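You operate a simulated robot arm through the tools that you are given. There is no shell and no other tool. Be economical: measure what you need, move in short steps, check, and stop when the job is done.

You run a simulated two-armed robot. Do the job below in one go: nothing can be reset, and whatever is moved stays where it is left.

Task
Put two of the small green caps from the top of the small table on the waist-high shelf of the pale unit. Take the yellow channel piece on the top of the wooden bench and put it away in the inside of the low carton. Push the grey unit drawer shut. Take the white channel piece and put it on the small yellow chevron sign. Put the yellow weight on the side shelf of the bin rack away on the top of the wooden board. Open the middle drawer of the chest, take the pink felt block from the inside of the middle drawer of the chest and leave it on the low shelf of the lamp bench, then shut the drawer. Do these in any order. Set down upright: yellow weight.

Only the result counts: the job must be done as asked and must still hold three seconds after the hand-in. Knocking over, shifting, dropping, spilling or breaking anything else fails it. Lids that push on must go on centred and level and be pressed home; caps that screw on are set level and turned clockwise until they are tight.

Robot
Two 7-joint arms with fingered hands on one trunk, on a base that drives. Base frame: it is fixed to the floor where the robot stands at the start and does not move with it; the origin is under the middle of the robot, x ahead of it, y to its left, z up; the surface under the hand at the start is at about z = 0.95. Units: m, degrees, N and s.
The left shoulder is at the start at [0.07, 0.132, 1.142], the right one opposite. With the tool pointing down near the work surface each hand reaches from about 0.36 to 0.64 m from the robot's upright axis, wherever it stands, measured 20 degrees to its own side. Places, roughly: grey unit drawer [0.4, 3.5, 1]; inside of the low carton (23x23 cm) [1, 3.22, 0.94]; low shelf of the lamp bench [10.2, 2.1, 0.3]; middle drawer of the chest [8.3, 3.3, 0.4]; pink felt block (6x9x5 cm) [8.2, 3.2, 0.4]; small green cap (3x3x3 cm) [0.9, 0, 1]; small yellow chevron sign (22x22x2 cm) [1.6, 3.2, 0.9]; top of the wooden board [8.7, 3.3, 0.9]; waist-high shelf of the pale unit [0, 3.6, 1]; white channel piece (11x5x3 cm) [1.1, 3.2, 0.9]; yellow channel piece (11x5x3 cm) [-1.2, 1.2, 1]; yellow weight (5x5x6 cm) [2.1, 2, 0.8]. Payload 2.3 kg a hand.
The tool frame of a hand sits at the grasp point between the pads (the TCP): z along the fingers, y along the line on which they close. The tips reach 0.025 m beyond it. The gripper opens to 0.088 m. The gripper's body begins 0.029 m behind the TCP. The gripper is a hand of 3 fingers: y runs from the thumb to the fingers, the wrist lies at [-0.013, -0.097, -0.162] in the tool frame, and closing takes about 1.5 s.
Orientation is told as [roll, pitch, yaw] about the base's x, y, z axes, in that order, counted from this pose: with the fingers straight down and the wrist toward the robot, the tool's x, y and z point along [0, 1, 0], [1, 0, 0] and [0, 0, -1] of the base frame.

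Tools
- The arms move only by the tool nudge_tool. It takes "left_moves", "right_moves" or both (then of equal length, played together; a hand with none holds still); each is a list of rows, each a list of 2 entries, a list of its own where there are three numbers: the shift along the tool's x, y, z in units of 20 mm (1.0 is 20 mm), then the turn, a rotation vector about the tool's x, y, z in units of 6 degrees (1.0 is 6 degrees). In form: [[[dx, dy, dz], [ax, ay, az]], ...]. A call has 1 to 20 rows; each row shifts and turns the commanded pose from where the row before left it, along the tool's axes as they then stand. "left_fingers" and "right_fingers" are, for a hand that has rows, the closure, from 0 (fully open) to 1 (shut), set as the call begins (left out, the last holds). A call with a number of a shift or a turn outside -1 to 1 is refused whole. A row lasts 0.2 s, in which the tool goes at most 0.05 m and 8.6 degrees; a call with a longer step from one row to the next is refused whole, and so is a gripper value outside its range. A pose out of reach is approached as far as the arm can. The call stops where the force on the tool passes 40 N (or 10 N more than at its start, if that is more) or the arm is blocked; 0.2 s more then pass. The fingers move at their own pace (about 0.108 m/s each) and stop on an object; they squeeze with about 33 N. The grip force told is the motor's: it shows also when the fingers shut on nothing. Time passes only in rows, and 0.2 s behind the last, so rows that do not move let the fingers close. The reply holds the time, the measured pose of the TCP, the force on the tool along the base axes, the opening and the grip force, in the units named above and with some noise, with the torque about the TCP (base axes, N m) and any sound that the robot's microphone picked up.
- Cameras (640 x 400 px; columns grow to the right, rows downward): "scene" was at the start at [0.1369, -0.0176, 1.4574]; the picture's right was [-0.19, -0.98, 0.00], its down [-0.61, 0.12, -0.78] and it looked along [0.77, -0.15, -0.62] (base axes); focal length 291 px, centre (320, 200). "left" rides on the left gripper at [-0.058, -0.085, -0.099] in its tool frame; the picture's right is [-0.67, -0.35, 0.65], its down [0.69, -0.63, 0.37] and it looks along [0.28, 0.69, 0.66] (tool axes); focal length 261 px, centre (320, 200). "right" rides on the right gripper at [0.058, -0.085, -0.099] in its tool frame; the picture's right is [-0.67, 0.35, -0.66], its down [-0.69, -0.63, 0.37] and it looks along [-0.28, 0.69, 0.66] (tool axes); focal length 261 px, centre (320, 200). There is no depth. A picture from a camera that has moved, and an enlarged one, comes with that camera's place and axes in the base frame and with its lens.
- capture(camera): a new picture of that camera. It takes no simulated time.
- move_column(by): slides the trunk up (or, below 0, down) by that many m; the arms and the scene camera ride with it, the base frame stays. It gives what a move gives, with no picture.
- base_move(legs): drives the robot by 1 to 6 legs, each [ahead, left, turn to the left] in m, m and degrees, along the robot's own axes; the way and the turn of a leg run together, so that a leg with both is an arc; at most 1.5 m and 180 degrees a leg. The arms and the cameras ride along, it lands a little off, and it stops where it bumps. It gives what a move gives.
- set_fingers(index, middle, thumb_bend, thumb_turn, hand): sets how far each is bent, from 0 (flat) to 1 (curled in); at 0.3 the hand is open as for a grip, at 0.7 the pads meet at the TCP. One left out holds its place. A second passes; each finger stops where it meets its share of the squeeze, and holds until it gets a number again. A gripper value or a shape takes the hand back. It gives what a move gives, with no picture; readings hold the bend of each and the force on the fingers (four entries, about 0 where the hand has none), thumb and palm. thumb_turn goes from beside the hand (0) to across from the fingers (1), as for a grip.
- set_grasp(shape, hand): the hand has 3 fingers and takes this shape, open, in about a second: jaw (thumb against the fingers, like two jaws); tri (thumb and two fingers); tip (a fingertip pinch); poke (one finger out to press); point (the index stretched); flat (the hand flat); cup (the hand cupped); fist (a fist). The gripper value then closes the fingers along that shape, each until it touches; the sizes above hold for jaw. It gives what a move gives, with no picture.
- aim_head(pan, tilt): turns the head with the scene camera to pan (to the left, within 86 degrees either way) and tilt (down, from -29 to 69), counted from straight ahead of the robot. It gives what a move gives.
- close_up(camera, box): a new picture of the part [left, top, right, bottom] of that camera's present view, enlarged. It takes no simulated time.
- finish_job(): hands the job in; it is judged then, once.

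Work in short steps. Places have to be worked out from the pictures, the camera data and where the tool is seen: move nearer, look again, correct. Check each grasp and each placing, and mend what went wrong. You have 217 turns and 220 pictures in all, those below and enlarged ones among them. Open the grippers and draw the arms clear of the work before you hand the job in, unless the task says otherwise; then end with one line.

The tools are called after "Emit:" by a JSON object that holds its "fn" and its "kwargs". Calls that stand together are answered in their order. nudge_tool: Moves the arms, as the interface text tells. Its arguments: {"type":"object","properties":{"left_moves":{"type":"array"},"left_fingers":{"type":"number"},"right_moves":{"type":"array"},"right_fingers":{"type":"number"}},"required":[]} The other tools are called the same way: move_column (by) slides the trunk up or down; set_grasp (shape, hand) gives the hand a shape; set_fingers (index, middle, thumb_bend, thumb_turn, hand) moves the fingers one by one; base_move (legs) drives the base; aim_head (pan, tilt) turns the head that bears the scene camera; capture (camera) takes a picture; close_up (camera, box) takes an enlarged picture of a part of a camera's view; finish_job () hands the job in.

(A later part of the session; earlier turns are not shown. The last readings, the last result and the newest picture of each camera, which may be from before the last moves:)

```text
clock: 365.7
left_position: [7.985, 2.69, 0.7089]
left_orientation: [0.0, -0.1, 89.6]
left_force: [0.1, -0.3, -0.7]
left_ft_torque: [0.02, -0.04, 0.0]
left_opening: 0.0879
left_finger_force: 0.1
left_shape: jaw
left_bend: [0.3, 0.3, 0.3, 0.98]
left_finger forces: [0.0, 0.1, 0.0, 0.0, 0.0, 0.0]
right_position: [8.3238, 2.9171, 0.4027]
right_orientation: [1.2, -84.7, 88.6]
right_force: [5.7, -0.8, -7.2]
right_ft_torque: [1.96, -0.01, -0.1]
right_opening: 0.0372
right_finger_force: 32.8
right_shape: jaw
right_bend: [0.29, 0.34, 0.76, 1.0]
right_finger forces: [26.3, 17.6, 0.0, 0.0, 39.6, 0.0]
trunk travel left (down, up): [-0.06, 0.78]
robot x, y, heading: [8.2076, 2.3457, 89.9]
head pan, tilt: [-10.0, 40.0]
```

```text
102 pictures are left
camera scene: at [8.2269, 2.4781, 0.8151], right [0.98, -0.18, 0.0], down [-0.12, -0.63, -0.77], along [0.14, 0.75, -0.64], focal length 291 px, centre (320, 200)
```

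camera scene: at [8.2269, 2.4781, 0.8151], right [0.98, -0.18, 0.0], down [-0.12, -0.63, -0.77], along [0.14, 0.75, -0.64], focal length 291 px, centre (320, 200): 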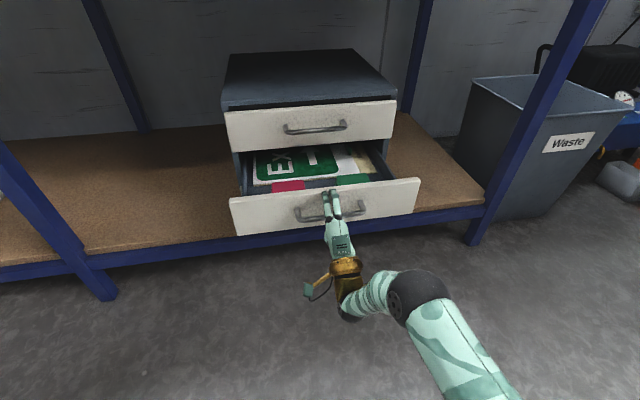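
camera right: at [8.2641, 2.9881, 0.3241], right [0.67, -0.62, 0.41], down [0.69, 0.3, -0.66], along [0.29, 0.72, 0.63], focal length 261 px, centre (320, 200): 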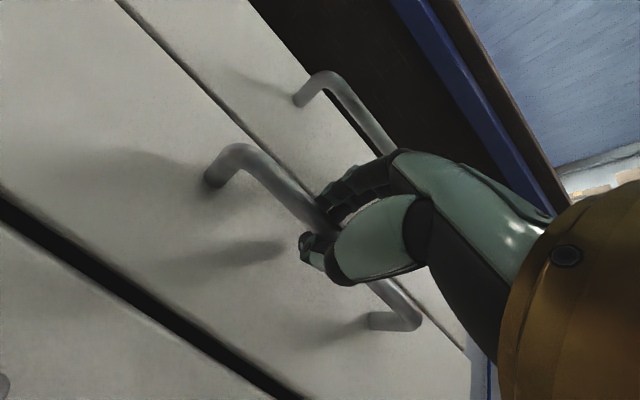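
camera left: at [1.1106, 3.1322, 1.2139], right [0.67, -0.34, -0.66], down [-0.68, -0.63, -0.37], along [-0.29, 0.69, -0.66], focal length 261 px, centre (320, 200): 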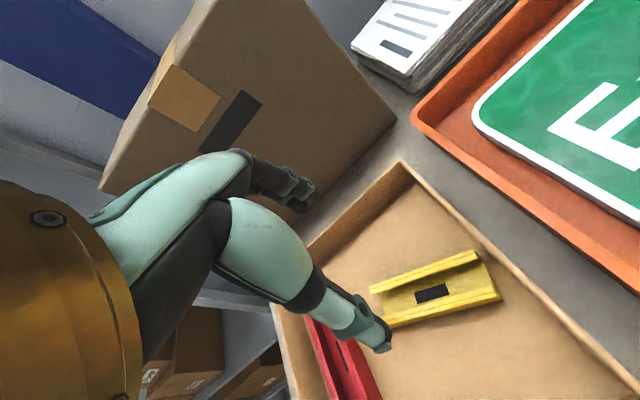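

The drawer is open about 18 cm. I'll pull 5 cm more, then release and withdraw the hand.

Emit:
{"fn": "base_move", "kwargs": {"legs": [[-0.05, 0, 0]]}}

Emit:
{"fn": "nudge_tool", "kwargs": {"right_moves": [[[0, 0, 0], [0, 0, 0]], [[0, 0, 0], [0, 0, 0]], [[0, 0, 0], [0, 0, 0]], [[0, 0, 0], [0, 0, 0]], [[0, 0, 0], [0, 0, 0]]], "right_fingers": 0.2}}

Emit:
{"fn": "capture", "kwargs": {"camera": "scene"}}

```text
clock: 366.6
left_position: [7.9849, 2.6395, 0.7089]
left_orientation: [0.1, -0.1, 89.7]
left_force: [0.2, 0.4, 0.9]
left_ft_torque: [0.02, -0.01, 0.01]
left_opening: 0.0877
left_finger_force: 0.1
left_shape: jaw
left_bend: [0.3, 0.3, 0.3, 0.98]
left_finger forces: [0.0, 0.0, 0.0, 0.0, 0.0, 0.0]
right_position: [8.3221, 2.8678, 0.4019]
right_orientation: [1.1, -84.7, 88.7]
right_force: [3.4, -1.6, -7.4]
right_ft_torque: [1.92, -0.05, -0.07]
right_opening: 0.0373
right_finger_force: 33.0
right_shape: jaw
right_bend: [0.29, 0.34, 0.76, 1.0]
right_finger forces: [26.7, 17.2, 0.0, 0.0, 39.4, 0.0]
trunk travel left (down, up): [-0.06, 0.78]
robot x, y, heading: [8.2055, 2.2925, 89.7]
head pan, tilt: [-10.0, 40.0]
```

```text
clock: 367.8
left_position: [7.9845, 2.6391, 0.7106]
left_orientation: [-0.1, -0.1, 89.7]
left_force: [0.4, 0.2, 0.0]
left_ft_torque: [-0.01, -0.01, 0.02]
left_opening: 0.0874
left_finger_force: 0.1
left_shape: jaw
left_bend: [0.3, 0.3, 0.3, 0.98]
left_finger forces: [0.1, 0.0, 0.0, 0.0, 0.0, 0.0]
right_position: [8.3224, 2.8671, 0.4014]
right_orientation: [0.5, -84.7, 89.2]
right_force: [0.0, -0.3, 0.8]
right_ft_torque: [0.0, 0.01, -0.02]
right_opening: 0.0703
right_finger_force: 0.0
right_shape: jaw
right_bend: [0.27, 0.34, 0.49, 0.99]
right_finger forces: [0.0, 0.1, 0.0, 0.0, 0.0, 0.0]
trunk travel left (down, up): [-0.06, 0.78]
robot x, y, heading: [8.2078, 2.2959, 89.4]
head pan, tilt: [-10.0, 40.0]
```

```text
101 pictures are left
camera scene: at [8.226, 2.4277, 0.8153], right [0.98, -0.18, 0.0], down [-0.12, -0.63, -0.77], along [0.14, 0.75, -0.64], focal length 291 px, centre (320, 200)
```

scene: 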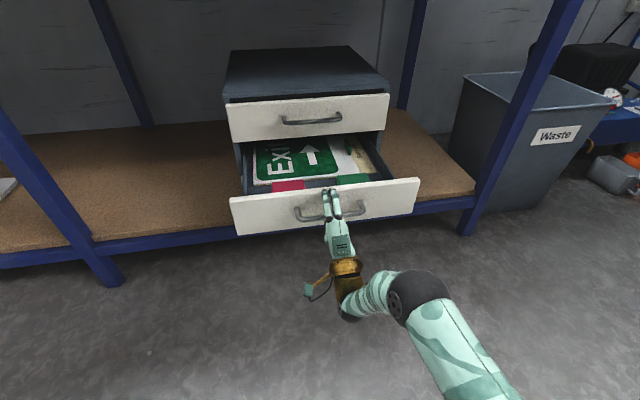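

The drawer is free now. I'll withdraw the right hand, raise the trunk for a view, and inspect the drawer's contents.

Emit:
{"fn": "base_move", "kwargs": {"legs": [[-0.12, 0, 0]]}}

Emit:
{"fn": "move_column", "kwargs": {"by": 0.25}}

Emit:
{"fn": "nudge_tool", "kwargs": {"right_moves": [[[0, 0, -0.5], [1, 0, 0]], [[0, 0, -0.5], [1, 0, 0]], [[0, 0, -0.5], [1, 0, 0]], [[0, 0, -0.5], [1, 0, 0]], [[-0.5, 0, -0.5], [1, 0, 0]], [[-0.5, 0, -0.5], [1, 0, 0]], [[-0.5, 0, -0.5], [1, 0, 0]], [[-0.5, 0, 0], [1, 0, 0]], [[-0.5, 0, 0], [1, 0, 0]], [[0, 0, 0], [1, 0, 0]], [[0, 0, 0], [1, 0, 0]], [[0, 0, 0], [1, 0, 0]], [[0, 0, 0], [1, 0, 0]], [[0, 0, 0], [1, 0, 0]]], "right_fingers": 0}}

Emit:
{"fn": "base_move", "kwargs": {"legs": [[0.1, -0.22, 0]]}}

Emit:
{"fn": "aim_head", "kwargs": {"pan": 12, "tilt": 45}}

Emit:
{"fn": "capture", "kwargs": {"camera": "scene"}}

```text
clock: 369.1
left_position: [7.9839, 2.5204, 0.709]
left_orientation: [-0.1, -0.1, 89.8]
left_force: [-0.2, 0.6, 0.0]
left_ft_torque: [0.02, 0.03, 0.01]
left_opening: 0.0877
left_finger_force: 0.1
left_shape: jaw
left_bend: [0.3, 0.3, 0.3, 0.98]
left_finger forces: [0.0, 0.0, 0.0, 0.0, 0.0, 0.0]
right_position: [8.3212, 2.7485, 0.4022]
right_orientation: [0.5, -84.7, 89.2]
right_force: [-0.6, -0.1, 0.1]
right_ft_torque: [0.01, -0.01, 0.04]
right_opening: 0.07
right_finger_force: 0.0
right_shape: jaw
right_bend: [0.27, 0.34, 0.49, 0.99]
right_finger forces: [0.1, 0.0, 0.1, 0.1, 0.1, 0.1]
trunk travel left (down, up): [-0.06, 0.78]
robot x, y, heading: [8.209, 2.1746, 89.8]
head pan, tilt: [-10.0, 40.0]
```

```text
clock: 371.7
left_position: [7.9831, 2.5198, 0.9594]
left_orientation: [-0.1, 0.0, 89.7]
left_force: [0.2, 0.8, 0.0]
left_ft_torque: [-0.01, 0.0, 0.02]
left_opening: 0.0877
left_finger_force: 0.0
left_shape: jaw
left_bend: [0.3, 0.3, 0.3, 0.98]
left_finger forces: [0.1, 0.0, 0.0, 0.0, 0.0, 0.0]
right_position: [8.3207, 2.7479, 0.6511]
right_orientation: [0.5, -84.7, 89.3]
right_force: [-1.7, -0.7, -0.5]
right_ft_torque: [0.04, 0.02, 0.01]
right_opening: 0.0702
right_finger_force: 0.1
right_shape: jaw
right_bend: [0.27, 0.34, 0.49, 0.99]
right_finger forces: [0.0, 0.1, 0.0, 0.1, 0.0, 0.1]
trunk travel left (down, up): [-0.31, 0.53]
robot x, y, heading: [8.2114, 2.1755, 89.6]
head pan, tilt: [-10.0, 40.0]
```

```text
clock: 374.7
left_position: [7.9842, 2.5207, 0.9598]
left_orientation: [-0.2, -0.1, 89.7]
left_force: [0.4, 0.4, 0.1]
left_ft_torque: [-0.05, 0.03, -0.02]
left_opening: 0.0874
left_finger_force: 0.0
left_shape: jaw
left_bend: [0.3, 0.3, 0.3, 0.98]
left_finger forces: [0.0, 0.1, 0.0, 0.0, 0.1, 0.0]
right_position: [8.3709, 2.6851, 0.6785]
right_orientation: [0.1, -0.8, 89.6]
right_force: [-0.7, 0.3, 0.0]
right_ft_torque: [-0.01, -0.01, -0.04]
right_opening: 0.0877
right_finger_force: 0.1
right_shape: jaw
right_bend: [0.3, 0.3, 0.3, 0.98]
right_finger forces: [0.1, 0.1, 0.0, 0.1, 0.1, 0.1]
trunk travel left (down, up): [-0.31, 0.53]
robot x, y, heading: [8.2055, 2.1773, 89.7]
head pan, tilt: [-10.0, 40.0]
```

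```text
clock: 376.4
left_position: [8.2025, 2.6197, 0.9595]
left_orientation: [-0.1, -0.2, 89.7]
left_force: [0.5, 0.4, 0.9]
left_ft_torque: [0.03, 0.01, -0.02]
left_opening: 0.0876
left_finger_force: 0.1
left_shape: jaw
left_bend: [0.3, 0.3, 0.3, 0.98]
left_finger forces: [0.0, 0.0, 0.1, 0.1, 0.1, 0.1]
right_position: [8.5895, 2.7827, 0.6797]
right_orientation: [0.1, -0.7, 89.9]
right_force: [-0.5, 0.2, 0.3]
right_ft_torque: [-0.01, -0.01, 0.0]
right_opening: 0.0877
right_finger_force: 0.1
right_shape: jaw
right_bend: [0.3, 0.3, 0.3, 0.98]
right_finger forces: [0.0, 0.1, 0.0, 0.0, 0.1, 0.1]
trunk travel left (down, up): [-0.31, 0.53]
robot x, y, heading: [8.4273, 2.2729, 89.9]
head pan, tilt: [-10.0, 40.0]
```

```text
clock: 377.3
left_position: [8.202, 2.617, 0.9578]
left_orientation: [-0.1, -0.2, 89.8]
left_force: [-0.5, 0.6, 0.1]
left_ft_torque: [0.02, -0.01, 0.02]
left_opening: 0.0874
left_finger_force: 0.0
left_shape: jaw
left_bend: [0.3, 0.3, 0.3, 0.98]
left_finger forces: [0.0, 0.0, 0.0, 0.0, 0.0, 0.0]
right_position: [8.5894, 2.7832, 0.6792]
right_orientation: [0.1, -0.7, 89.8]
right_force: [0.4, 0.6, 0.2]
right_ft_torque: [-0.02, 0.02, 0.01]
right_opening: 0.0876
right_finger_force: 0.1
right_shape: jaw
right_bend: [0.3, 0.3, 0.3, 0.98]
right_finger forces: [0.0, 0.0, 0.0, 0.0, 0.1, 0.1]
trunk travel left (down, up): [-0.31, 0.53]
robot x, y, heading: [8.4269, 2.274, 89.9]
head pan, tilt: [12.0, 45.0]
```

```text
100 pictures are left
camera scene: at [8.4124, 2.4028, 1.058], right [0.98, 0.2, 0.0], down [0.14, -0.69, -0.71], along [-0.14, 0.69, -0.71], focal length 291 px, centre (320, 200)
```

scene: 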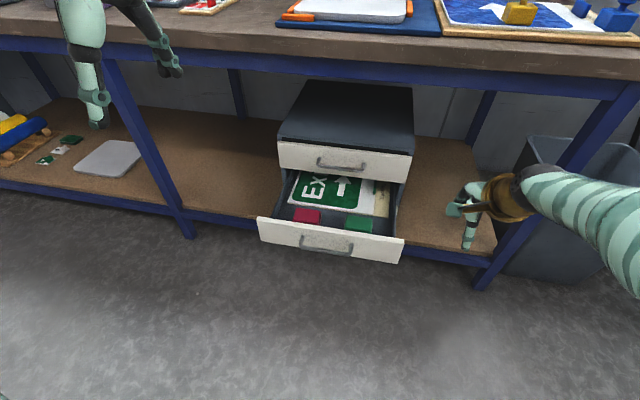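

The pink block is at about [8.256, 2.96]. I'll retract the right hand, move in, lower the trunk, and bring the left hand over the drawer.

Emit:
{"fn": "nudge_tool", "kwargs": {"right_moves": [[[-0.3, -1, -1], [0, 0, 0]], [[-0.3, -1, -1], [0, 0, 0]], [[-0.3, -1, -1], [0, 0, 0]], [[-0.3, -1, -1], [0, 0, 0]], [[-0.3, -1, -1], [0, 0, 0]], [[-0.3, 0, -1], [0, 0, 0]], [[0, 0, -1], [0, 0, 0]], [[0, 0, -1], [0, 0, 0]]], "left_moves": [[[-0.4, 0.5, 0.5], [0, 0, 0]], [[-0.4, 0.5, 0.5], [0, 0, 0]], [[-0.4, 0.5, 0.5], [0, 0, 0]], [[-0.4, 0.5, 0.5], [0, 0, 0]], [[-0.4, 0.5, 0.5], [0, 0, 0]], [[-0.4, 0.5, 0.5], [0, 0, 0]], [[0, 0.5, 0.5], [0, 0, 0]], [[0, 0.5, 0.5], [0, 0, 0]]]}}

Emit:
{"fn": "base_move", "kwargs": {"legs": [[0.16, 0, 0]]}}

Emit:
{"fn": "move_column", "kwargs": {"by": -0.2}}

Emit:
{"fn": "capture", "kwargs": {"camera": "scene"}}

Emit:
{"fn": "capture", "kwargs": {"camera": "left"}}

```text
clock: 379.1
left_position: [8.2515, 2.6988, 0.8796]
left_orientation: [-0.1, -0.2, 89.8]
left_force: [0.0, 0.0, -0.3]
left_ft_torque: [0.02, 0.01, -0.04]
left_opening: 0.0876
left_finger_force: 0.0
left_shape: jaw
left_bend: [0.3, 0.3, 0.3, 0.98]
left_finger forces: [0.0, 0.0, 0.0, 0.1, 0.1, 0.0]
right_position: [8.6285, 2.6864, 0.8372]
right_orientation: [0.1, -0.7, 89.9]
right_force: [0.2, 0.7, 0.3]
right_ft_torque: [-0.02, 0.01, 0.03]
right_opening: 0.0875
right_finger_force: 0.0
right_shape: jaw
right_bend: [0.3, 0.3, 0.3, 0.98]
right_finger forces: [0.1, 0.0, 0.0, 0.1, 0.1, 0.0]
right hand out of reach, approached as far as the arm can: row 4, 5
trunk travel left (down, up): [-0.31, 0.53]
robot x, y, heading: [8.4239, 2.2759, 89.8]
head pan, tilt: [12.0, 45.0]
```

```text
clock: 380.5
left_position: [8.2512, 2.8585, 0.8789]
left_orientation: [-0.2, -0.1, 89.7]
left_force: [-0.1, -0.2, -0.3]
left_ft_torque: [-0.01, 0.0, 0.02]
left_opening: 0.0876
left_finger_force: 0.0
left_shape: jaw
left_bend: [0.3, 0.3, 0.3, 0.98]
left_finger forces: [0.1, 0.0, 0.1, 0.1, 0.0, 0.0]
right_position: [8.628, 2.846, 0.8365]
right_orientation: [0.0, -0.7, 89.8]
right_force: [-0.2, 0.4, -1.0]
right_ft_torque: [-0.01, 0.01, 0.02]
right_opening: 0.0878
right_finger_force: 0.1
right_shape: jaw
right_bend: [0.3, 0.3, 0.3, 0.98]
right_finger forces: [0.0, 0.0, 0.0, 0.0, 0.0, 0.1]
trunk travel left (down, up): [-0.31, 0.53]
robot x, y, heading: [8.4273, 2.4317, 89.7]
head pan, tilt: [12.0, 45.0]
```

```text
clock: 382.7
left_position: [8.2518, 2.8592, 0.6797]
left_orientation: [-0.2, 0.0, 89.8]
left_force: [0.4, 0.7, 0.0]
left_ft_torque: [0.02, -0.02, 0.04]
left_opening: 0.0877
left_finger_force: 0.1
left_shape: jaw
left_bend: [0.3, 0.3, 0.3, 0.98]
left_finger forces: [0.0, 0.0, 0.0, 0.0, 0.0, 0.1]
right_position: [8.6276, 2.847, 0.6374]
right_orientation: [0.1, -0.8, 89.9]
right_force: [0.8, 0.2, -0.4]
right_ft_torque: [0.01, 0.03, 0.01]
right_opening: 0.0877
right_finger_force: 0.0
right_shape: jaw
right_bend: [0.3, 0.3, 0.3, 0.98]
right_finger forces: [0.0, 0.0, 0.0, 0.0, 0.0, 0.0]
trunk travel left (down, up): [-0.11, 0.73]
robot x, y, heading: [8.4262, 2.4349, 89.7]
head pan, tilt: [12.0, 45.0]
```

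```text
99 pictures are left
camera scene: at [8.413, 2.5631, 0.8581], right [0.98, 0.2, 0.0], down [0.14, -0.69, -0.71], along [-0.14, 0.69, -0.71], focal length 291 px, centre (320, 200)
```

scene: 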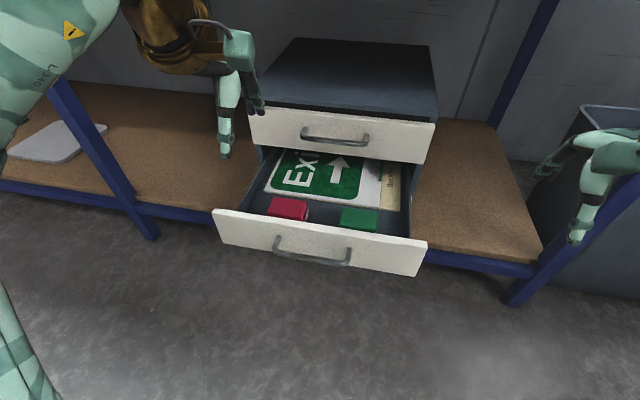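

```text
98 pictures are left
camera left: at [8.3084, 2.7737, 0.7779], right [0.67, -0.35, -0.66], down [-0.69, -0.63, -0.37], along [-0.28, 0.7, -0.66], focal length 261 px, centre (320, 200)
```

left: 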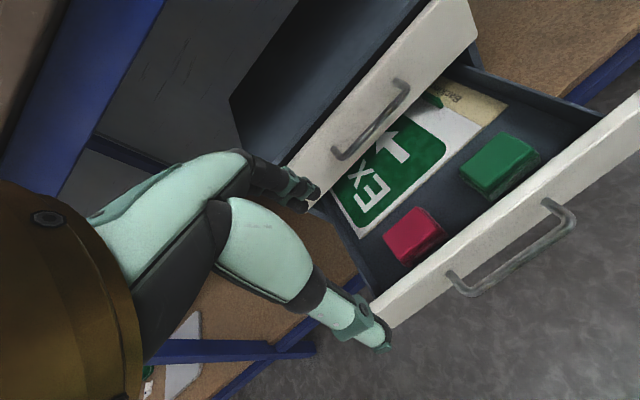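

I need the block's dimensions and clearances more precisely, so I'll take close-ups.

Emit:
{"fn": "close_up", "kwargs": {"camera": "left", "box": [340, 120, 600, 300]}}

Emit:
{"fn": "close_up", "kwargs": {"camera": "scene", "box": [210, 130, 430, 280]}}

```text
2.22 times, centred on (470, 210) of left
camera zoom: at [8.3084, 2.7737, 0.7779], right [0.67, -0.35, -0.66], down [-0.69, -0.63, -0.37], along [-0.28, 0.7, -0.66], focal length 579 px, centre (-13, 178)
```

zoom: 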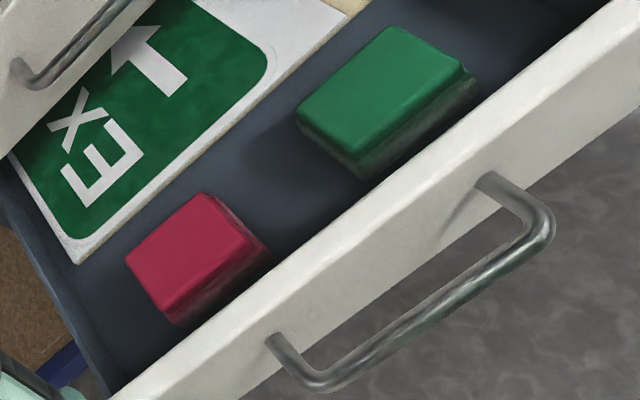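

```text
2.67 times, centred on (320, 205) of scene
camera zoom: at [8.413, 2.5631, 0.8581], right [0.98, 0.2, 0.0], down [0.14, -0.69, -0.71], along [-0.14, 0.69, -0.71], focal length 776 px, centre (320, 187)
```

zoom: 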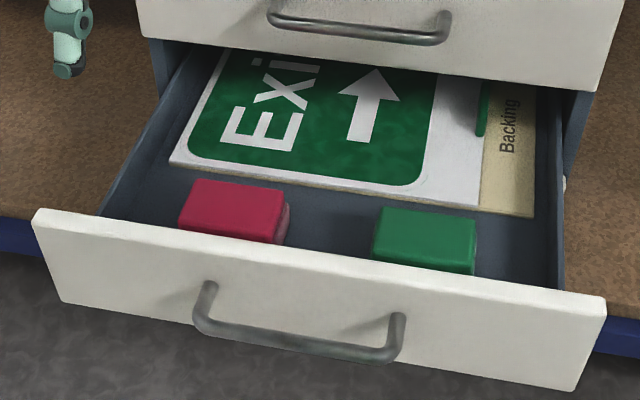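

The block is 9 cm along x and 6 cm along y, centred at [8.249, 2.99], top z≈0.37, with room on both sides. I'll lower the left hand to z≈0.52, move forward, and check.

Emit:
{"fn": "nudge_tool", "kwargs": {"left_moves": [[[0, 0, 1], [0, 0, 0]], [[0, 0, 1], [0, 0, 0]], [[0, 0, 1], [0, 0, 0]], [[0, 0, 1], [0, 0, 0]], [[0, 0, 1], [0, 0, 0]], [[0, 0, 1], [0, 0, 0]], [[0, 0, 1], [0, 0, 0]], [[0, 0, 1], [0, 0, 0]], [[0, 1, 0], [0, 0, 0]], [[0, 1, 0], [0, 0, 0]], [[0, 1, 0], [0, 0, 0]], [[0, 1, 0], [0, 0, 0]], [[0, 1, 0], [0, 0, 0]], [[0, 1, 0], [0, 0, 0]], [[0.1, 0.5, 0], [0, 0, 0]]]}}

Emit:
{"fn": "capture", "kwargs": {"camera": "left"}}

Emit:
{"fn": "capture", "kwargs": {"camera": "scene"}}

```text
clock: 385.9
left_position: [8.2495, 2.989, 0.5205]
left_orientation: [0.0, -0.1, 89.9]
left_force: [-0.3, -0.3, 0.8]
left_ft_torque: [0.03, 0.02, -0.01]
left_opening: 0.0875
left_finger_force: 0.0
left_shape: jaw
left_bend: [0.3, 0.3, 0.3, 0.98]
left_finger forces: [0.0, 0.0, 0.1, 0.0, 0.0, 0.0]
right_position: [8.6283, 2.8458, 0.6375]
right_orientation: [0.0, -0.7, 89.9]
right_force: [-0.9, 0.0, 0.1]
right_ft_torque: [-0.01, -0.03, -0.01]
right_opening: 0.0877
right_finger_force: 0.1
right_shape: jaw
right_bend: [0.3, 0.3, 0.3, 0.98]
right_finger forces: [0.0, 0.1, 0.0, 0.0, 0.0, 0.0]
trunk travel left (down, up): [-0.11, 0.73]
robot x, y, heading: [8.4297, 2.4368, 89.9]
head pan, tilt: [12.0, 45.0]
```

```text
95 pictures are left
camera left: at [8.3071, 2.9048, 0.6179], right [0.67, -0.35, -0.66], down [-0.69, -0.63, -0.37], along [-0.28, 0.7, -0.66], focal length 261 px, centre (320, 200)
```

left: 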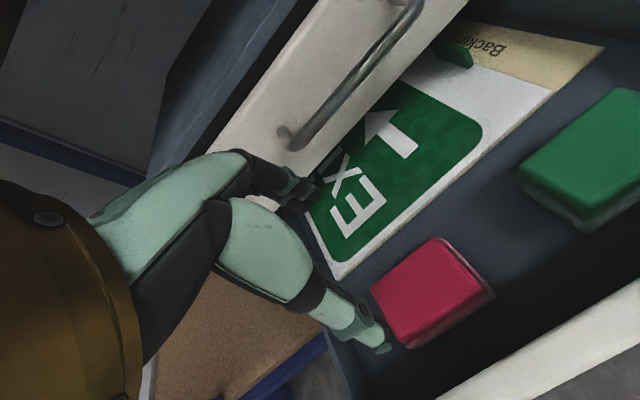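

```text
94 pictures are left
camera scene: at [8.413, 2.5632, 0.858], right [0.98, 0.2, 0.0], down [0.14, -0.69, -0.71], along [-0.14, 0.69, -0.71], focal length 291 px, centre (320, 200)
```

scene: 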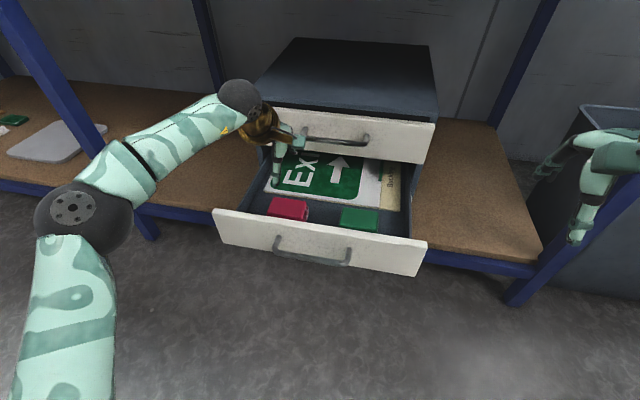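

The TCP is right above the block at [8.25, 2.987]. I'll descend to about z=0.40 and check.

Emit:
{"fn": "nudge_tool", "kwargs": {"left_moves": [[[0, 0, 1], [0, 0, 0]], [[0, 0, 1], [0, 0, 0]], [[0, 0, 1], [0, 0, 0]], [[0, 0, 1], [0, 0, 0]], [[0, 0, 1], [0, 0, 0]], [[0, 0, 1], [0, 0, 0]]]}}

Emit:
{"fn": "capture", "kwargs": {"camera": "left"}}

```text
clock: 387.3
left_position: [8.2499, 2.99, 0.4009]
left_orientation: [-0.2, -0.1, 89.8]
left_force: [0.1, 0.0, 0.0]
left_ft_torque: [0.01, 0.0, -0.02]
left_opening: 0.0877
left_finger_force: 0.1
left_shape: jaw
left_bend: [0.3, 0.3, 0.3, 0.98]
left_finger forces: [0.0, 0.1, 0.0, 0.0, 0.0, 0.0]
right_position: [8.6271, 2.8463, 0.6368]
right_orientation: [0.1, -0.7, 89.9]
right_force: [0.9, 0.4, -0.1]
right_ft_torque: [0.02, 0.0, 0.01]
right_opening: 0.0879
right_finger_force: 0.0
right_shape: jaw
right_bend: [0.3, 0.3, 0.3, 0.98]
right_finger forces: [0.0, 0.0, 0.0, 0.0, 0.0, 0.1]
trunk travel left (down, up): [-0.11, 0.73]
robot x, y, heading: [8.4284, 2.4358, 89.9]
head pan, tilt: [12.0, 45.0]
```

```text
93 pictures are left
camera left: at [8.3074, 2.905, 0.4985], right [0.67, -0.35, -0.66], down [-0.69, -0.63, -0.37], along [-0.28, 0.7, -0.66], focal length 261 px, centre (320, 200)
```

left: 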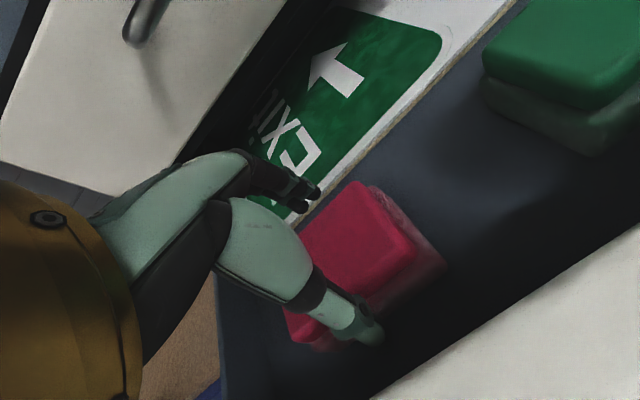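

The fingers straddle the block. I'll go 2 cm lower and grip.

Emit:
{"fn": "nudge_tool", "kwargs": {"left_moves": [[[0, 0, 0.5], [0, 0, 0]], [[0, 0, 0.5], [0, 0, 0]]]}}

Emit:
{"fn": "nudge_tool", "kwargs": {"left_moves": [[[0, 0, 0], [0, 0, 0]], [[0, 0, 0], [0, 0, 0]], [[0, 0, 0], [0, 0, 0]], [[0, 0, 0], [0, 0, 0]], [[0, 0, 0], [0, 0, 0]], [[0, 0, 0], [0, 0, 0]]], "left_fingers": 1}}

Emit:
{"fn": "nudge_tool", "kwargs": {"left_moves": [[[0, 0, -0.5], [0, 0, 0]], [[0, 0, -1], [0, 0, 0]], [[0, 0, -1], [0, 0, 0]], [[0, 0, -1], [0, 0, 0]], [[0, 0, -1], [0, 0, 0]], [[0, 0, -1], [0, 0, 0]]]}}

Emit:
{"fn": "capture", "kwargs": {"camera": "left"}}

```text
clock: 387.9
left_position: [8.2497, 2.9893, 0.3806]
left_orientation: [-0.1, -0.1, 89.8]
left_force: [0.4, 0.1, 1.0]
left_ft_torque: [-0.03, 0.01, -0.03]
left_opening: 0.0881
left_finger_force: 0.0
left_shape: jaw
left_bend: [0.3, 0.3, 0.29, 0.98]
left_finger forces: [0.0, 0.1, 0.0, 0.0, 1.2, 0.1]
right_position: [8.6277, 2.846, 0.6367]
right_orientation: [0.1, -0.8, 89.9]
right_force: [-0.2, -0.5, 0.1]
right_ft_torque: [-0.02, -0.01, 0.04]
right_opening: 0.0878
right_finger_force: 0.1
right_shape: jaw
right_bend: [0.3, 0.3, 0.3, 0.98]
right_finger forces: [0.1, 0.1, 0.0, 0.0, 0.0, 0.0]
trunk travel left (down, up): [-0.11, 0.73]
robot x, y, heading: [8.4223, 2.4334, 89.8]
head pan, tilt: [12.0, 45.0]
```

```text
clock: 389.3
left_position: [8.2507, 2.9883, 0.3797]
left_orientation: [-0.1, -0.2, 89.8]
left_force: [-0.3, 0.8, 4.6]
left_ft_torque: [0.13, 0.02, -0.07]
left_opening: 0.0602
left_finger_force: 32.3
left_shape: jaw
left_bend: [0.74, 0.44, 0.41, 0.98]
left_finger forces: [22.6, 12.9, 0.0, 0.0, 36.9, 0.0]
right_position: [8.6279, 2.8443, 0.6372]
right_orientation: [0.0, -0.8, 89.9]
right_force: [-0.3, 0.7, 0.1]
right_ft_torque: [-0.01, 0.02, 0.02]
right_opening: 0.0882
right_finger_force: 0.1
right_shape: jaw
right_bend: [0.3, 0.3, 0.3, 0.98]
right_finger forces: [0.0, 0.1, 0.0, 0.1, 0.1, 0.0]
trunk travel left (down, up): [-0.11, 0.73]
robot x, y, heading: [8.4274, 2.4337, 89.8]
head pan, tilt: [12.0, 45.0]
```

```text
clock: 390.7
left_position: [8.2491, 2.9887, 0.4899]
left_orientation: [0.0, 0.0, 89.8]
left_force: [0.9, -0.4, -1.1]
left_ft_torque: [0.01, 0.0, -0.02]
left_opening: 0.0603
left_finger_force: 33.1
left_shape: jaw
left_bend: [0.74, 0.44, 0.41, 0.98]
left_finger forces: [22.3, 12.3, 0.1, 0.0, 35.2, 0.0]
right_position: [8.6279, 2.8467, 0.6377]
right_orientation: [-0.1, -0.6, 89.9]
right_force: [-0.2, -0.5, 0.3]
right_ft_torque: [0.01, -0.03, -0.01]
right_opening: 0.0877
right_finger_force: 0.0
right_shape: jaw
right_bend: [0.3, 0.3, 0.3, 0.98]
right_finger forces: [0.1, 0.0, 0.0, 0.0, 0.0, 0.0]
trunk travel left (down, up): [-0.11, 0.73]
robot x, y, heading: [8.428, 2.4365, 89.9]
head pan, tilt: [12.0, 45.0]
```

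```text
92 pictures are left
camera left: at [8.3065, 2.9041, 0.5888], right [0.67, -0.35, -0.66], down [-0.69, -0.63, -0.37], along [-0.28, 0.7, -0.66], focal length 261 px, centre (320, 200)
```

left: 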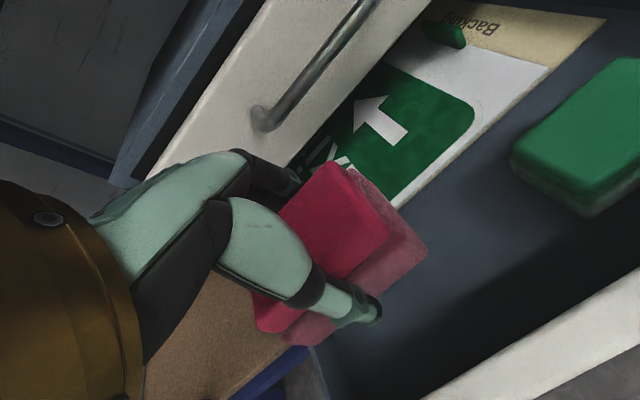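

The pink block is held. I'll lift it out, retract, back off, and shift left so the right hand lines up with the drawer handle.

Emit:
{"fn": "nudge_tool", "kwargs": {"left_moves": [[[0, 0, -1], [0, 0, 0]], [[0, 0, -1], [0, 0, 0]], [[0, -1, 0], [0, 0, 0]], [[0, -1, 0], [0, 0, 0]], [[0, -1, 0], [0, 0, 0]], [[0, -1, 0], [0, 0, 0]], [[0, -1, 0], [0, 0, 0]], [[0, -1, 0], [0, 0, 0]], [[0, -1, 0], [0, 0, 0]], [[0, -1, 0], [0, 0, 0]]]}}

Emit:
{"fn": "base_move", "kwargs": {"legs": [[-0.25, 0, 0], [0, 0.25, 0]]}}

Emit:
{"fn": "nudge_tool", "kwargs": {"right_moves": [[[0, 0, 1], [0, 0, 0]], [[0, 0, 1], [0, 0, 0]], [[0, 0, 1], [0, 0, 0]], [[0, 0, 1], [0, 0, 0]], [[0, 0, 1], [0, 0, 0]], [[0, 0, 1], [0, 0, 0]], [[0, 0, 0.5], [0, 0, 0]]], "right_fingers": 1}}

Emit:
{"fn": "move_column", "kwargs": {"by": -0.1}}

Emit:
{"fn": "aim_head", "kwargs": {"pan": -5, "tilt": 35}}

Emit:
{"fn": "capture", "kwargs": {"camera": "scene"}}

```text
clock: 392.9
left_position: [8.2495, 2.8287, 0.5297]
left_orientation: [-0.2, -0.1, 89.8]
left_force: [-0.4, -0.1, -2.0]
left_ft_torque: [0.0, -0.03, 0.01]
left_opening: 0.0603
left_finger_force: 33.3
left_shape: jaw
left_bend: [0.74, 0.45, 0.41, 0.98]
left_finger forces: [21.9, 12.3, 0.0, 0.1, 34.9, 0.0]
right_position: [8.6278, 2.8462, 0.6365]
right_orientation: [0.0, -0.8, 89.9]
right_force: [-0.2, -0.3, 0.6]
right_ft_torque: [-0.01, -0.02, -0.02]
right_opening: 0.0877
right_finger_force: 0.1
right_shape: jaw
right_bend: [0.3, 0.3, 0.3, 0.98]
right_finger forces: [0.0, 0.0, 0.0, 0.0, 0.0, 0.0]
trunk travel left (down, up): [-0.11, 0.73]
robot x, y, heading: [8.4254, 2.4358, 89.8]
head pan, tilt: [12.0, 45.0]
```

```text
clock: 396.1
left_position: [7.9982, 2.5786, 0.5289]
left_orientation: [-0.1, -0.2, 89.7]
left_force: [0.2, -0.4, -0.7]
left_ft_torque: [-0.04, 0.0, 0.0]
left_opening: 0.0603
left_finger_force: 32.5
left_shape: jaw
left_bend: [0.74, 0.45, 0.41, 0.98]
left_finger forces: [22.0, 12.3, 0.1, 0.1, 34.8, 0.1]
right_position: [8.3766, 2.5964, 0.6374]
right_orientation: [-0.1, -0.7, 89.6]
right_force: [-0.3, 0.5, 0.4]
right_ft_torque: [0.01, 0.01, 0.01]
right_opening: 0.0876
right_finger_force: 0.1
right_shape: jaw
right_bend: [0.3, 0.3, 0.3, 0.98]
right_finger forces: [0.0, 0.0, 0.1, 0.0, 0.0, 0.0]
trunk travel left (down, up): [-0.11, 0.73]
robot x, y, heading: [8.1774, 2.1798, 89.8]
head pan, tilt: [12.0, 45.0]
```

```text
clock: 397.8
left_position: [7.9976, 2.5783, 0.5288]
left_orientation: [-0.2, -0.1, 89.7]
left_force: [-0.1, -0.1, -1.8]
left_ft_torque: [0.04, -0.03, 0.0]
left_opening: 0.0601
left_finger_force: 32.9
left_shape: jaw
left_bend: [0.74, 0.45, 0.41, 0.98]
left_finger forces: [21.9, 12.3, 0.0, 0.0, 34.7, 0.0]
right_position: [8.3769, 2.5975, 0.5066]
right_orientation: [0.0, -0.8, 89.7]
right_force: [-0.3, -0.3, -0.2]
right_ft_torque: [-0.03, 0.04, 0.01]
right_opening: 0.0
right_finger_force: 32.8
right_shape: jaw
right_bend: [0.7, 0.7, 0.77, 1.0]
right_finger forces: [0.1, 0.0, 0.1, 0.0, 0.0, 0.0]
trunk travel left (down, up): [-0.11, 0.73]
robot x, y, heading: [8.1734, 2.1851, 89.4]
head pan, tilt: [12.0, 45.0]
```

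```text
clock: 399.1
left_position: [7.9981, 2.5788, 0.4286]
left_orientation: [-0.1, 0.0, 89.8]
left_force: [0.4, 0.3, -0.8]
left_ft_torque: [-0.02, 0.0, -0.03]
left_opening: 0.0602
left_finger_force: 32.7
left_shape: jaw
left_bend: [0.74, 0.45, 0.41, 0.98]
left_finger forces: [22.0, 12.4, 0.1, 0.1, 34.7, 0.0]
right_position: [8.3761, 2.5975, 0.4066]
right_orientation: [0.0, -0.8, 89.7]
right_force: [-0.8, 1.0, 0.4]
right_ft_torque: [-0.01, 0.02, 0.01]
right_opening: 0.0
right_finger_force: 33.2
right_shape: jaw
right_bend: [0.7, 0.7, 0.77, 1.0]
right_finger forces: [0.1, 0.0, 0.0, 0.0, 0.0, 0.0]
trunk travel left (down, up): [-0.01, 0.83]
robot x, y, heading: [8.1743, 2.185, 89.6]
head pan, tilt: [12.0, 45.0]
```

```text
clock: 399.9
left_position: [7.9979, 2.5805, 0.4298]
left_orientation: [-0.1, 0.0, 89.6]
left_force: [0.5, 0.0, -0.7]
left_ft_torque: [-0.01, -0.02, -0.01]
left_opening: 0.0601
left_finger_force: 33.4
left_shape: jaw
left_bend: [0.74, 0.45, 0.41, 0.98]
left_finger forces: [22.0, 12.3, 0.0, 0.0, 34.7, 0.1]
right_position: [8.3757, 2.5968, 0.4069]
right_orientation: [-0.1, -0.8, 89.8]
right_force: [0.1, 0.3, 0.1]
right_ft_torque: [0.03, -0.01, 0.05]
right_opening: 0.0001
right_finger_force: 32.8
right_shape: jaw
right_bend: [0.7, 0.7, 0.77, 1.0]
right_finger forces: [0.0, 0.0, 0.0, 0.0, 0.1, 0.1]
trunk travel left (down, up): [-0.01, 0.83]
robot x, y, heading: [8.1745, 2.182, 89.4]
head pan, tilt: [-5.0, 35.0]
```

```text
91 pictures are left
camera scene: at [8.1856, 2.3211, 0.7728], right [1.0, -0.09, 0.0], down [-0.05, -0.57, -0.82], along [0.08, 0.82, -0.57], focal length 291 px, centre (320, 200)
```

scene: 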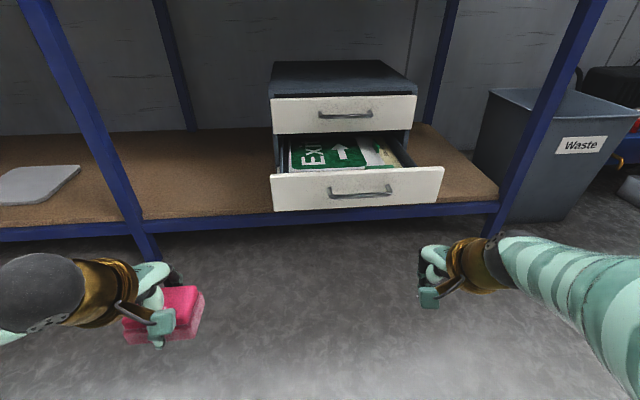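

Pushing with the fingers down would hit the top drawer's handle, so I'll pitch the closed right hand level again and push with the fingertips on the panel just below the bar.

Emit:
{"fn": "nudge_tool", "kwargs": {"right_moves": [[[0, 0, 0], [-1, 0, 0]], [[0, 0, 0], [-1, 0, 0]], [[0, 0, 0], [-1, 0, 0]], [[0, 0, 0], [-1, 0, 0]], [[0, 0, 0], [-1, 0, 0]], [[0, 0, 0], [-1, 0, 0]], [[0, 0, 0], [-1, 0, 0]], [[0, 0, 0], [-1, 0, 0]], [[0, 0, 0], [-1, 0, 0]], [[0, 0, 0], [-1, 0, 0]], [[0, 0, 0], [-1, 0, 0]], [[0, 0, 0], [-1, 0, 0]], [[0, 0, 0], [-1, 0, 0]], [[0, 0, 0], [-1, 0, 0]]]}}

Emit:
{"fn": "base_move", "kwargs": {"legs": [[0, 0.05, 0.3]]}}

Emit:
{"fn": "capture", "kwargs": {"camera": "right"}}

Emit:
{"fn": "capture", "kwargs": {"camera": "scene"}}

```text
clock: 402.9
left_position: [7.9981, 2.579, 0.4285]
left_orientation: [-0.1, -0.1, 89.7]
left_force: [-1.0, 0.2, -1.2]
left_ft_torque: [0.0, 0.0, 0.03]
left_opening: 0.0602
left_finger_force: 33.7
left_shape: jaw
left_bend: [0.74, 0.45, 0.41, 0.98]
left_finger forces: [21.9, 12.3, 0.0, 0.0, 34.7, 0.0]
right_position: [8.4376, 2.6483, 0.4586]
right_orientation: [0.9, -84.7, 89.3]
right_force: [0.1, -0.2, 0.0]
right_ft_torque: [0.04, -0.01, -0.02]
right_opening: 0.0002
right_finger_force: 33.1
right_shape: jaw
right_bend: [0.7, 0.7, 0.77, 1.0]
right_finger forces: [0.0, 0.0, 0.0, 0.0, 0.0, 0.1]
right hand out of reach, approached as far as the arm can: row 6, 7, 8, 9, 10, 11, 12, 13, 14
trunk travel left (down, up): [-0.01, 0.83]
robot x, y, heading: [8.1759, 2.1801, 89.5]
head pan, tilt: [-5.0, 35.0]
```

```text
clock: 403.8
left_position: [7.9457, 2.5771, 0.4287]
left_orientation: [-0.1, -0.1, 90.0]
left_force: [-0.1, 0.3, -1.5]
left_ft_torque: [0.0, 0.01, -0.02]
left_opening: 0.0601
left_finger_force: 33.0
left_shape: jaw
left_bend: [0.74, 0.45, 0.41, 0.98]
left_finger forces: [21.9, 12.4, 0.0, 0.1, 34.7, 0.0]
right_position: [8.3856, 2.6505, 0.4583]
right_orientation: [0.8, -84.5, 89.5]
right_force: [0.8, 0.5, -0.6]
right_ft_torque: [0.0, 0.0, 0.01]
right_opening: 0.0
right_finger_force: 33.0
right_shape: jaw
right_bend: [0.7, 0.7, 0.77, 1.0]
right_finger forces: [0.1, 0.0, 0.0, 0.0, 0.0, 0.0]
trunk travel left (down, up): [-0.01, 0.83]
robot x, y, heading: [8.1278, 2.1848, 90.0]
head pan, tilt: [-5.0, 35.0]
```

```text
90 pictures are left
camera right: at [8.3266, 2.5433, 0.382], right [0.67, -0.62, 0.41], down [0.68, 0.31, -0.66], along [0.28, 0.72, 0.63], focal length 261 px, centre (320, 200)
```

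right: 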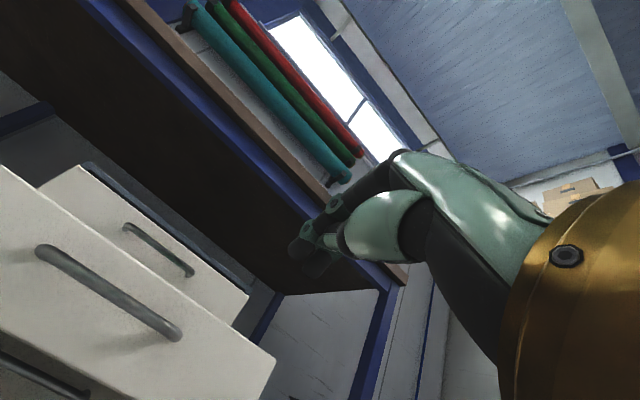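

```text
89 pictures are left
camera scene: at [8.135, 2.3214, 0.7728], right [1.0, -0.09, 0.0], down [-0.05, -0.57, -0.82], along [0.07, 0.82, -0.57], focal length 291 px, centre (320, 200)
```

scene: 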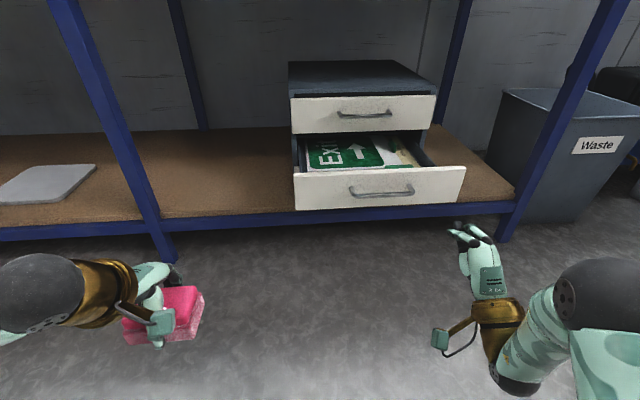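

I'll bring the hand to the handle's centre line, just below bar height and slightly forward.

Emit:
{"fn": "nudge_tool", "kwargs": {"right_moves": [[[0.65, -0.8, 0.8], [0, 0, 0]], [[0.65, -0.8, 0.8], [0, 0, 0]], [[0.65, -0.8, 0.8], [0, 0, 0]], [[0.65, -0.8, 0.8], [0, 0, 0]], [[0.65, -0.8, 0.8], [0, 0, 0]]]}}

Emit:
{"fn": "capture", "kwargs": {"camera": "right"}}

```text
clock: 405.0
left_position: [7.9454, 2.5784, 0.4294]
left_orientation: [-0.1, 0.0, 90.0]
left_force: [0.2, -0.1, -0.7]
left_ft_torque: [-0.01, 0.0, -0.02]
left_opening: 0.0601
left_finger_force: 33.0
left_shape: jaw
left_bend: [0.74, 0.45, 0.41, 0.98]
left_finger forces: [22.0, 12.4, 0.1, 0.1, 34.7, 0.1]
right_position: [8.4014, 2.714, 0.3826]
right_orientation: [1.6, -84.6, 89.1]
right_force: [0.4, 0.3, 0.5]
right_ft_torque: [-0.01, -0.01, -0.05]
right_opening: 0.0
right_finger_force: 33.0
right_shape: jaw
right_bend: [0.7, 0.7, 0.77, 1.0]
right_finger forces: [0.1, 0.0, 0.0, 0.0, 0.1, 0.0]
right hand out of reach, approached as far as the arm can: row 1, 2, 3, 4, 5
trunk travel left (down, up): [-0.01, 0.83]
robot x, y, heading: [8.123, 2.1828, 90.2]
head pan, tilt: [-5.0, 35.0]
```

```text
88 pictures are left
camera right: at [8.3432, 2.6069, 0.3059], right [0.68, -0.61, 0.41], down [0.68, 0.31, -0.66], along [0.28, 0.73, 0.63], focal length 261 px, centre (320, 200)
```

right: 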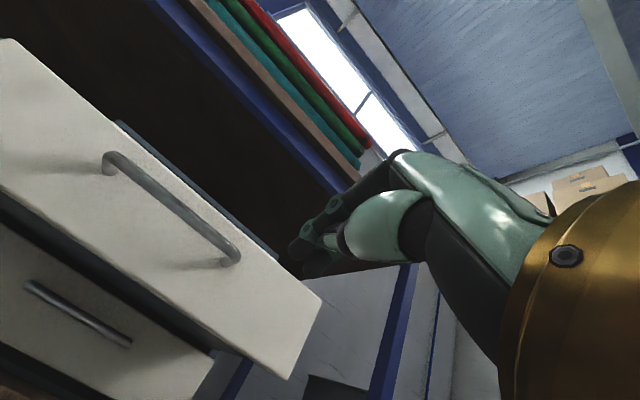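

I'll shift the base left 7 cm to line up and lower the hand 1 cm, then drive close.

Emit:
{"fn": "base_move", "kwargs": {"legs": [[0, 0.075, 0], [0.1, 0, 0]]}}

Emit:
{"fn": "nudge_tool", "kwargs": {"right_moves": [[[0, -0.6, 0.2], [0, 0, 0]], [[0, 0, 0], [0, 0, 0]]]}}

Emit:
{"fn": "capture", "kwargs": {"camera": "right"}}

Emit:
{"fn": "capture", "kwargs": {"camera": "scene"}}

```text
clock: 406.8
left_position: [7.8717, 2.6789, 0.4291]
left_orientation: [-0.2, -0.2, 90.0]
left_force: [1.6, -0.9, -0.3]
left_ft_torque: [0.0, 0.0, 0.0]
left_opening: 0.0605
left_finger_force: 32.6
left_shape: jaw
left_bend: [0.74, 0.45, 0.41, 0.98]
left_finger forces: [21.8, 12.4, 0.1, 0.0, 34.8, 0.0]
right_position: [8.3255, 2.8147, 0.3829]
right_orientation: [1.5, -84.6, 89.2]
right_force: [0.8, 0.1, -0.4]
right_ft_torque: [-0.01, -0.03, 0.04]
right_opening: 0.0
right_finger_force: 32.7
right_shape: jaw
right_bend: [0.7, 0.7, 0.77, 1.0]
right_finger forces: [0.0, 0.0, 0.0, 0.0, 0.0, 0.0]
trunk travel left (down, up): [-0.01, 0.83]
robot x, y, heading: [8.0505, 2.2888, 90.0]
head pan, tilt: [-5.0, 35.0]
```

```text
clock: 407.4
left_position: [7.8712, 2.6785, 0.4286]
left_orientation: [-0.1, -0.1, 89.8]
left_force: [-0.1, 0.2, -0.9]
left_ft_torque: [0.03, 0.02, 0.03]
left_opening: 0.0603
left_finger_force: 33.5
left_shape: jaw
left_bend: [0.74, 0.45, 0.41, 0.98]
left_finger forces: [21.9, 12.4, 0.1, 0.0, 34.8, 0.1]
right_position: [8.3261, 2.8184, 0.3697]
right_orientation: [1.8, -84.5, 88.9]
right_force: [-0.2, 0.3, -0.4]
right_ft_torque: [0.02, 0.03, 0.01]
right_opening: 0.0
right_finger_force: 33.2
right_shape: jaw
right_bend: [0.7, 0.7, 0.77, 1.0]
right_finger forces: [0.1, 0.0, 0.0, 0.0, 0.0, 0.1]
trunk travel left (down, up): [-0.01, 0.83]
robot x, y, heading: [8.0527, 2.2861, 89.9]
head pan, tilt: [-5.0, 35.0]
```

```text
87 pictures are left
camera right: at [8.269, 2.71, 0.2937], right [0.68, -0.61, 0.41], down [0.68, 0.31, -0.66], along [0.28, 0.73, 0.63], focal length 261 px, centre (320, 200)
```

right: 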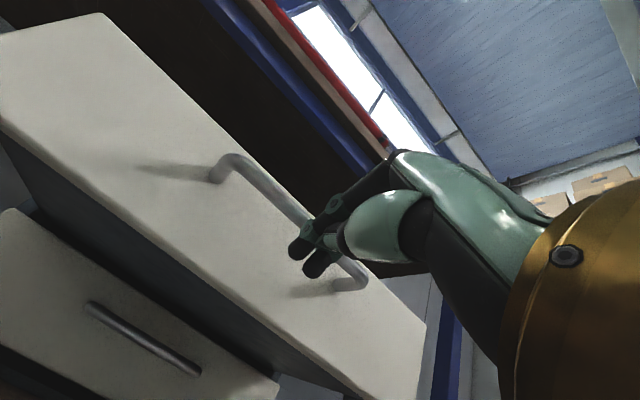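

```text
86 pictures are left
camera scene: at [8.0603, 2.422, 0.7728], right [1.0, -0.09, 0.0], down [-0.05, -0.57, -0.82], along [0.07, 0.82, -0.57], focal length 291 px, centre (320, 200)
```

scene: 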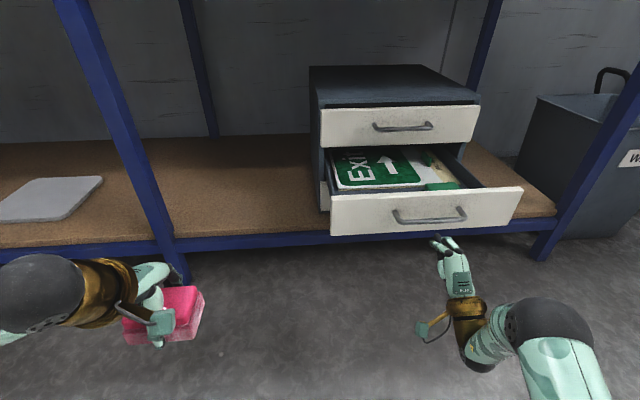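

The fingertips are just below the bar. I'll push by driving forward 0.2 m.

Emit:
{"fn": "base_move", "kwargs": {"legs": [[0.2, 0, 0]]}}

Emit:
{"fn": "capture", "kwargs": {"camera": "scene"}}

Emit:
{"fn": "capture", "kwargs": {"camera": "right"}}

```text
clock: 409.0
left_position: [7.8731, 2.8779, 0.4287]
left_orientation: [-0.2, 0.0, 89.9]
left_force: [-0.4, 0.1, -1.0]
left_ft_torque: [0.01, -0.01, 0.03]
left_opening: 0.0601
left_finger_force: 33.9
left_shape: jaw
left_bend: [0.74, 0.45, 0.41, 0.98]
left_finger forces: [21.8, 12.4, 0.0, 0.0, 34.7, 0.1]
right_position: [8.3284, 3.0146, 0.3712]
right_orientation: [1.7, -84.6, 88.9]
right_force: [0.1, 0.6, 0.0]
right_ft_torque: [0.02, -0.01, 0.02]
right_opening: 0.0001
right_finger_force: 33.3
right_shape: jaw
right_bend: [0.7, 0.7, 0.77, 1.0]
right_finger forces: [0.0, 0.0, 0.1, 0.0, 0.0, 0.1]
trunk travel left (down, up): [-0.01, 0.83]
robot x, y, heading: [8.0527, 2.486, 89.8]
head pan, tilt: [-5.0, 35.0]
```

```text
85 pictures are left
camera scene: at [8.0613, 2.6201, 0.7728], right [1.0, -0.09, 0.0], down [-0.05, -0.57, -0.82], along [0.08, 0.82, -0.57], focal length 291 px, centre (320, 200)
```

scene: 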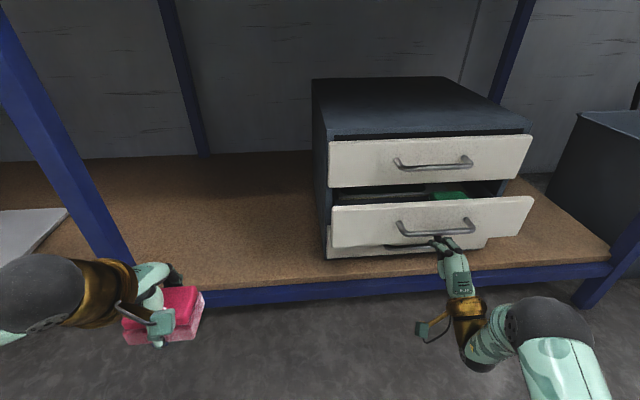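

```text
84 pictures are left
camera right: at [8.2707, 2.9075, 0.2938], right [0.68, -0.61, 0.41], down [0.68, 0.31, -0.66], along [0.28, 0.73, 0.63], focal length 261 px, centre (320, 200)
```

right: 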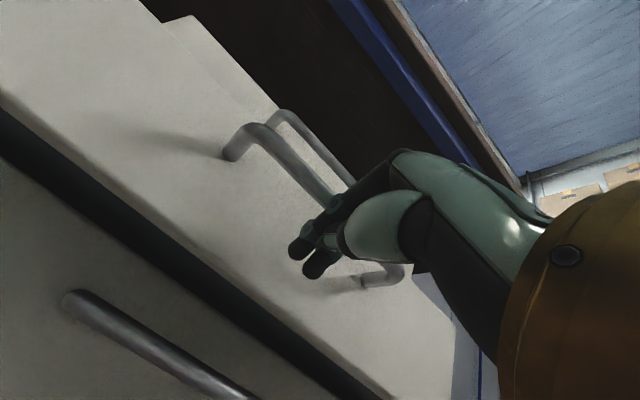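

The drawer is sliding in, with about 8 cm left. I'll drive another 6 cm and finish with the arm under force control.

Emit:
{"fn": "base_move", "kwargs": {"legs": [[0.06, 0, 0]]}}

Emit:
{"fn": "nudge_tool", "kwargs": {"right_moves": [[[0, 0, 0.4], [0, 0, 0]], [[0, 0, 0.4], [0, 0, 0]], [[0, 0, 0.4], [0, 0, 0]], [[0, 0, 0.4], [0, 0, 0]]]}}

Emit:
{"fn": "capture", "kwargs": {"camera": "scene"}}

```text
clock: 409.9
left_position: [7.8738, 2.9368, 0.4288]
left_orientation: [-0.1, -0.1, 89.8]
left_force: [0.1, -0.6, -0.5]
left_ft_torque: [0.0, 0.01, 0.02]
left_opening: 0.06
left_finger_force: 33.2
left_shape: jaw
left_bend: [0.74, 0.45, 0.41, 0.98]
left_finger forces: [21.9, 12.4, 0.0, 0.0, 34.7, 0.0]
right_position: [8.3271, 3.0745, 0.3709]
right_orientation: [1.7, -84.6, 88.9]
right_force: [0.6, -0.6, -0.5]
right_ft_torque: [0.0, 0.01, -0.01]
right_opening: 0.0
right_finger_force: 32.8
right_shape: jaw
right_bend: [0.7, 0.7, 0.77, 1.0]
right_finger forces: [0.0, 0.0, 0.0, 0.0, 0.0, 0.1]
trunk travel left (down, up): [-0.01, 0.83]
robot x, y, heading: [8.0516, 2.5421, 89.9]
head pan, tilt: [-5.0, 35.0]
```

```text
clock: 410.9
left_position: [7.8747, 2.9363, 0.4282]
left_orientation: [0.1, -0.1, 89.7]
left_force: [0.1, 0.1, -1.0]
left_ft_torque: [0.04, 0.02, -0.01]
left_opening: 0.0602
left_finger_force: 33.2
left_shape: jaw
left_bend: [0.74, 0.45, 0.41, 0.98]
left_finger forces: [21.9, 12.5, 0.1, 0.0, 34.7, 0.1]
right_position: [8.3293, 3.1059, 0.3641]
right_orientation: [2.7, -84.3, 87.9]
right_force: [-6.6, -34.5, -17.8]
right_ft_torque: [0.65, 0.13, -0.01]
right_opening: 0.0
right_finger_force: 32.8
right_shape: jaw
right_bend: [0.7, 0.7, 0.77, 1.0]
right_finger forces: [10.4, 18.7, 0.0, 0.0, 0.0, 0.0]
trunk travel left (down, up): [-0.01, 0.83]
robot x, y, heading: [8.0488, 2.5423, 89.7]
head pan, tilt: [-5.0, 35.0]
```

```text
83 pictures are left
camera scene: at [8.0627, 2.6792, 0.7725], right [1.0, -0.09, 0.0], down [-0.05, -0.57, -0.82], along [0.08, 0.82, -0.57], focal length 291 px, centre (320, 200)
```

scene: 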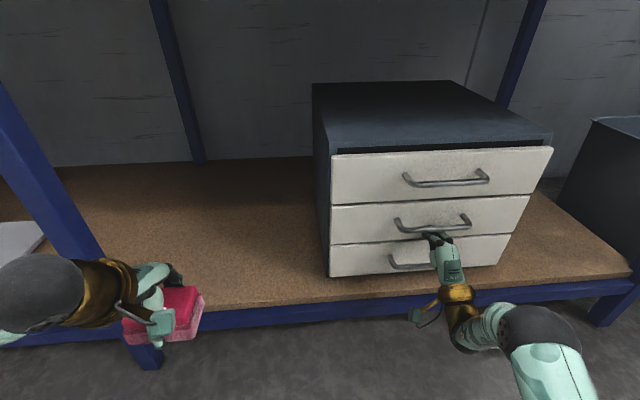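

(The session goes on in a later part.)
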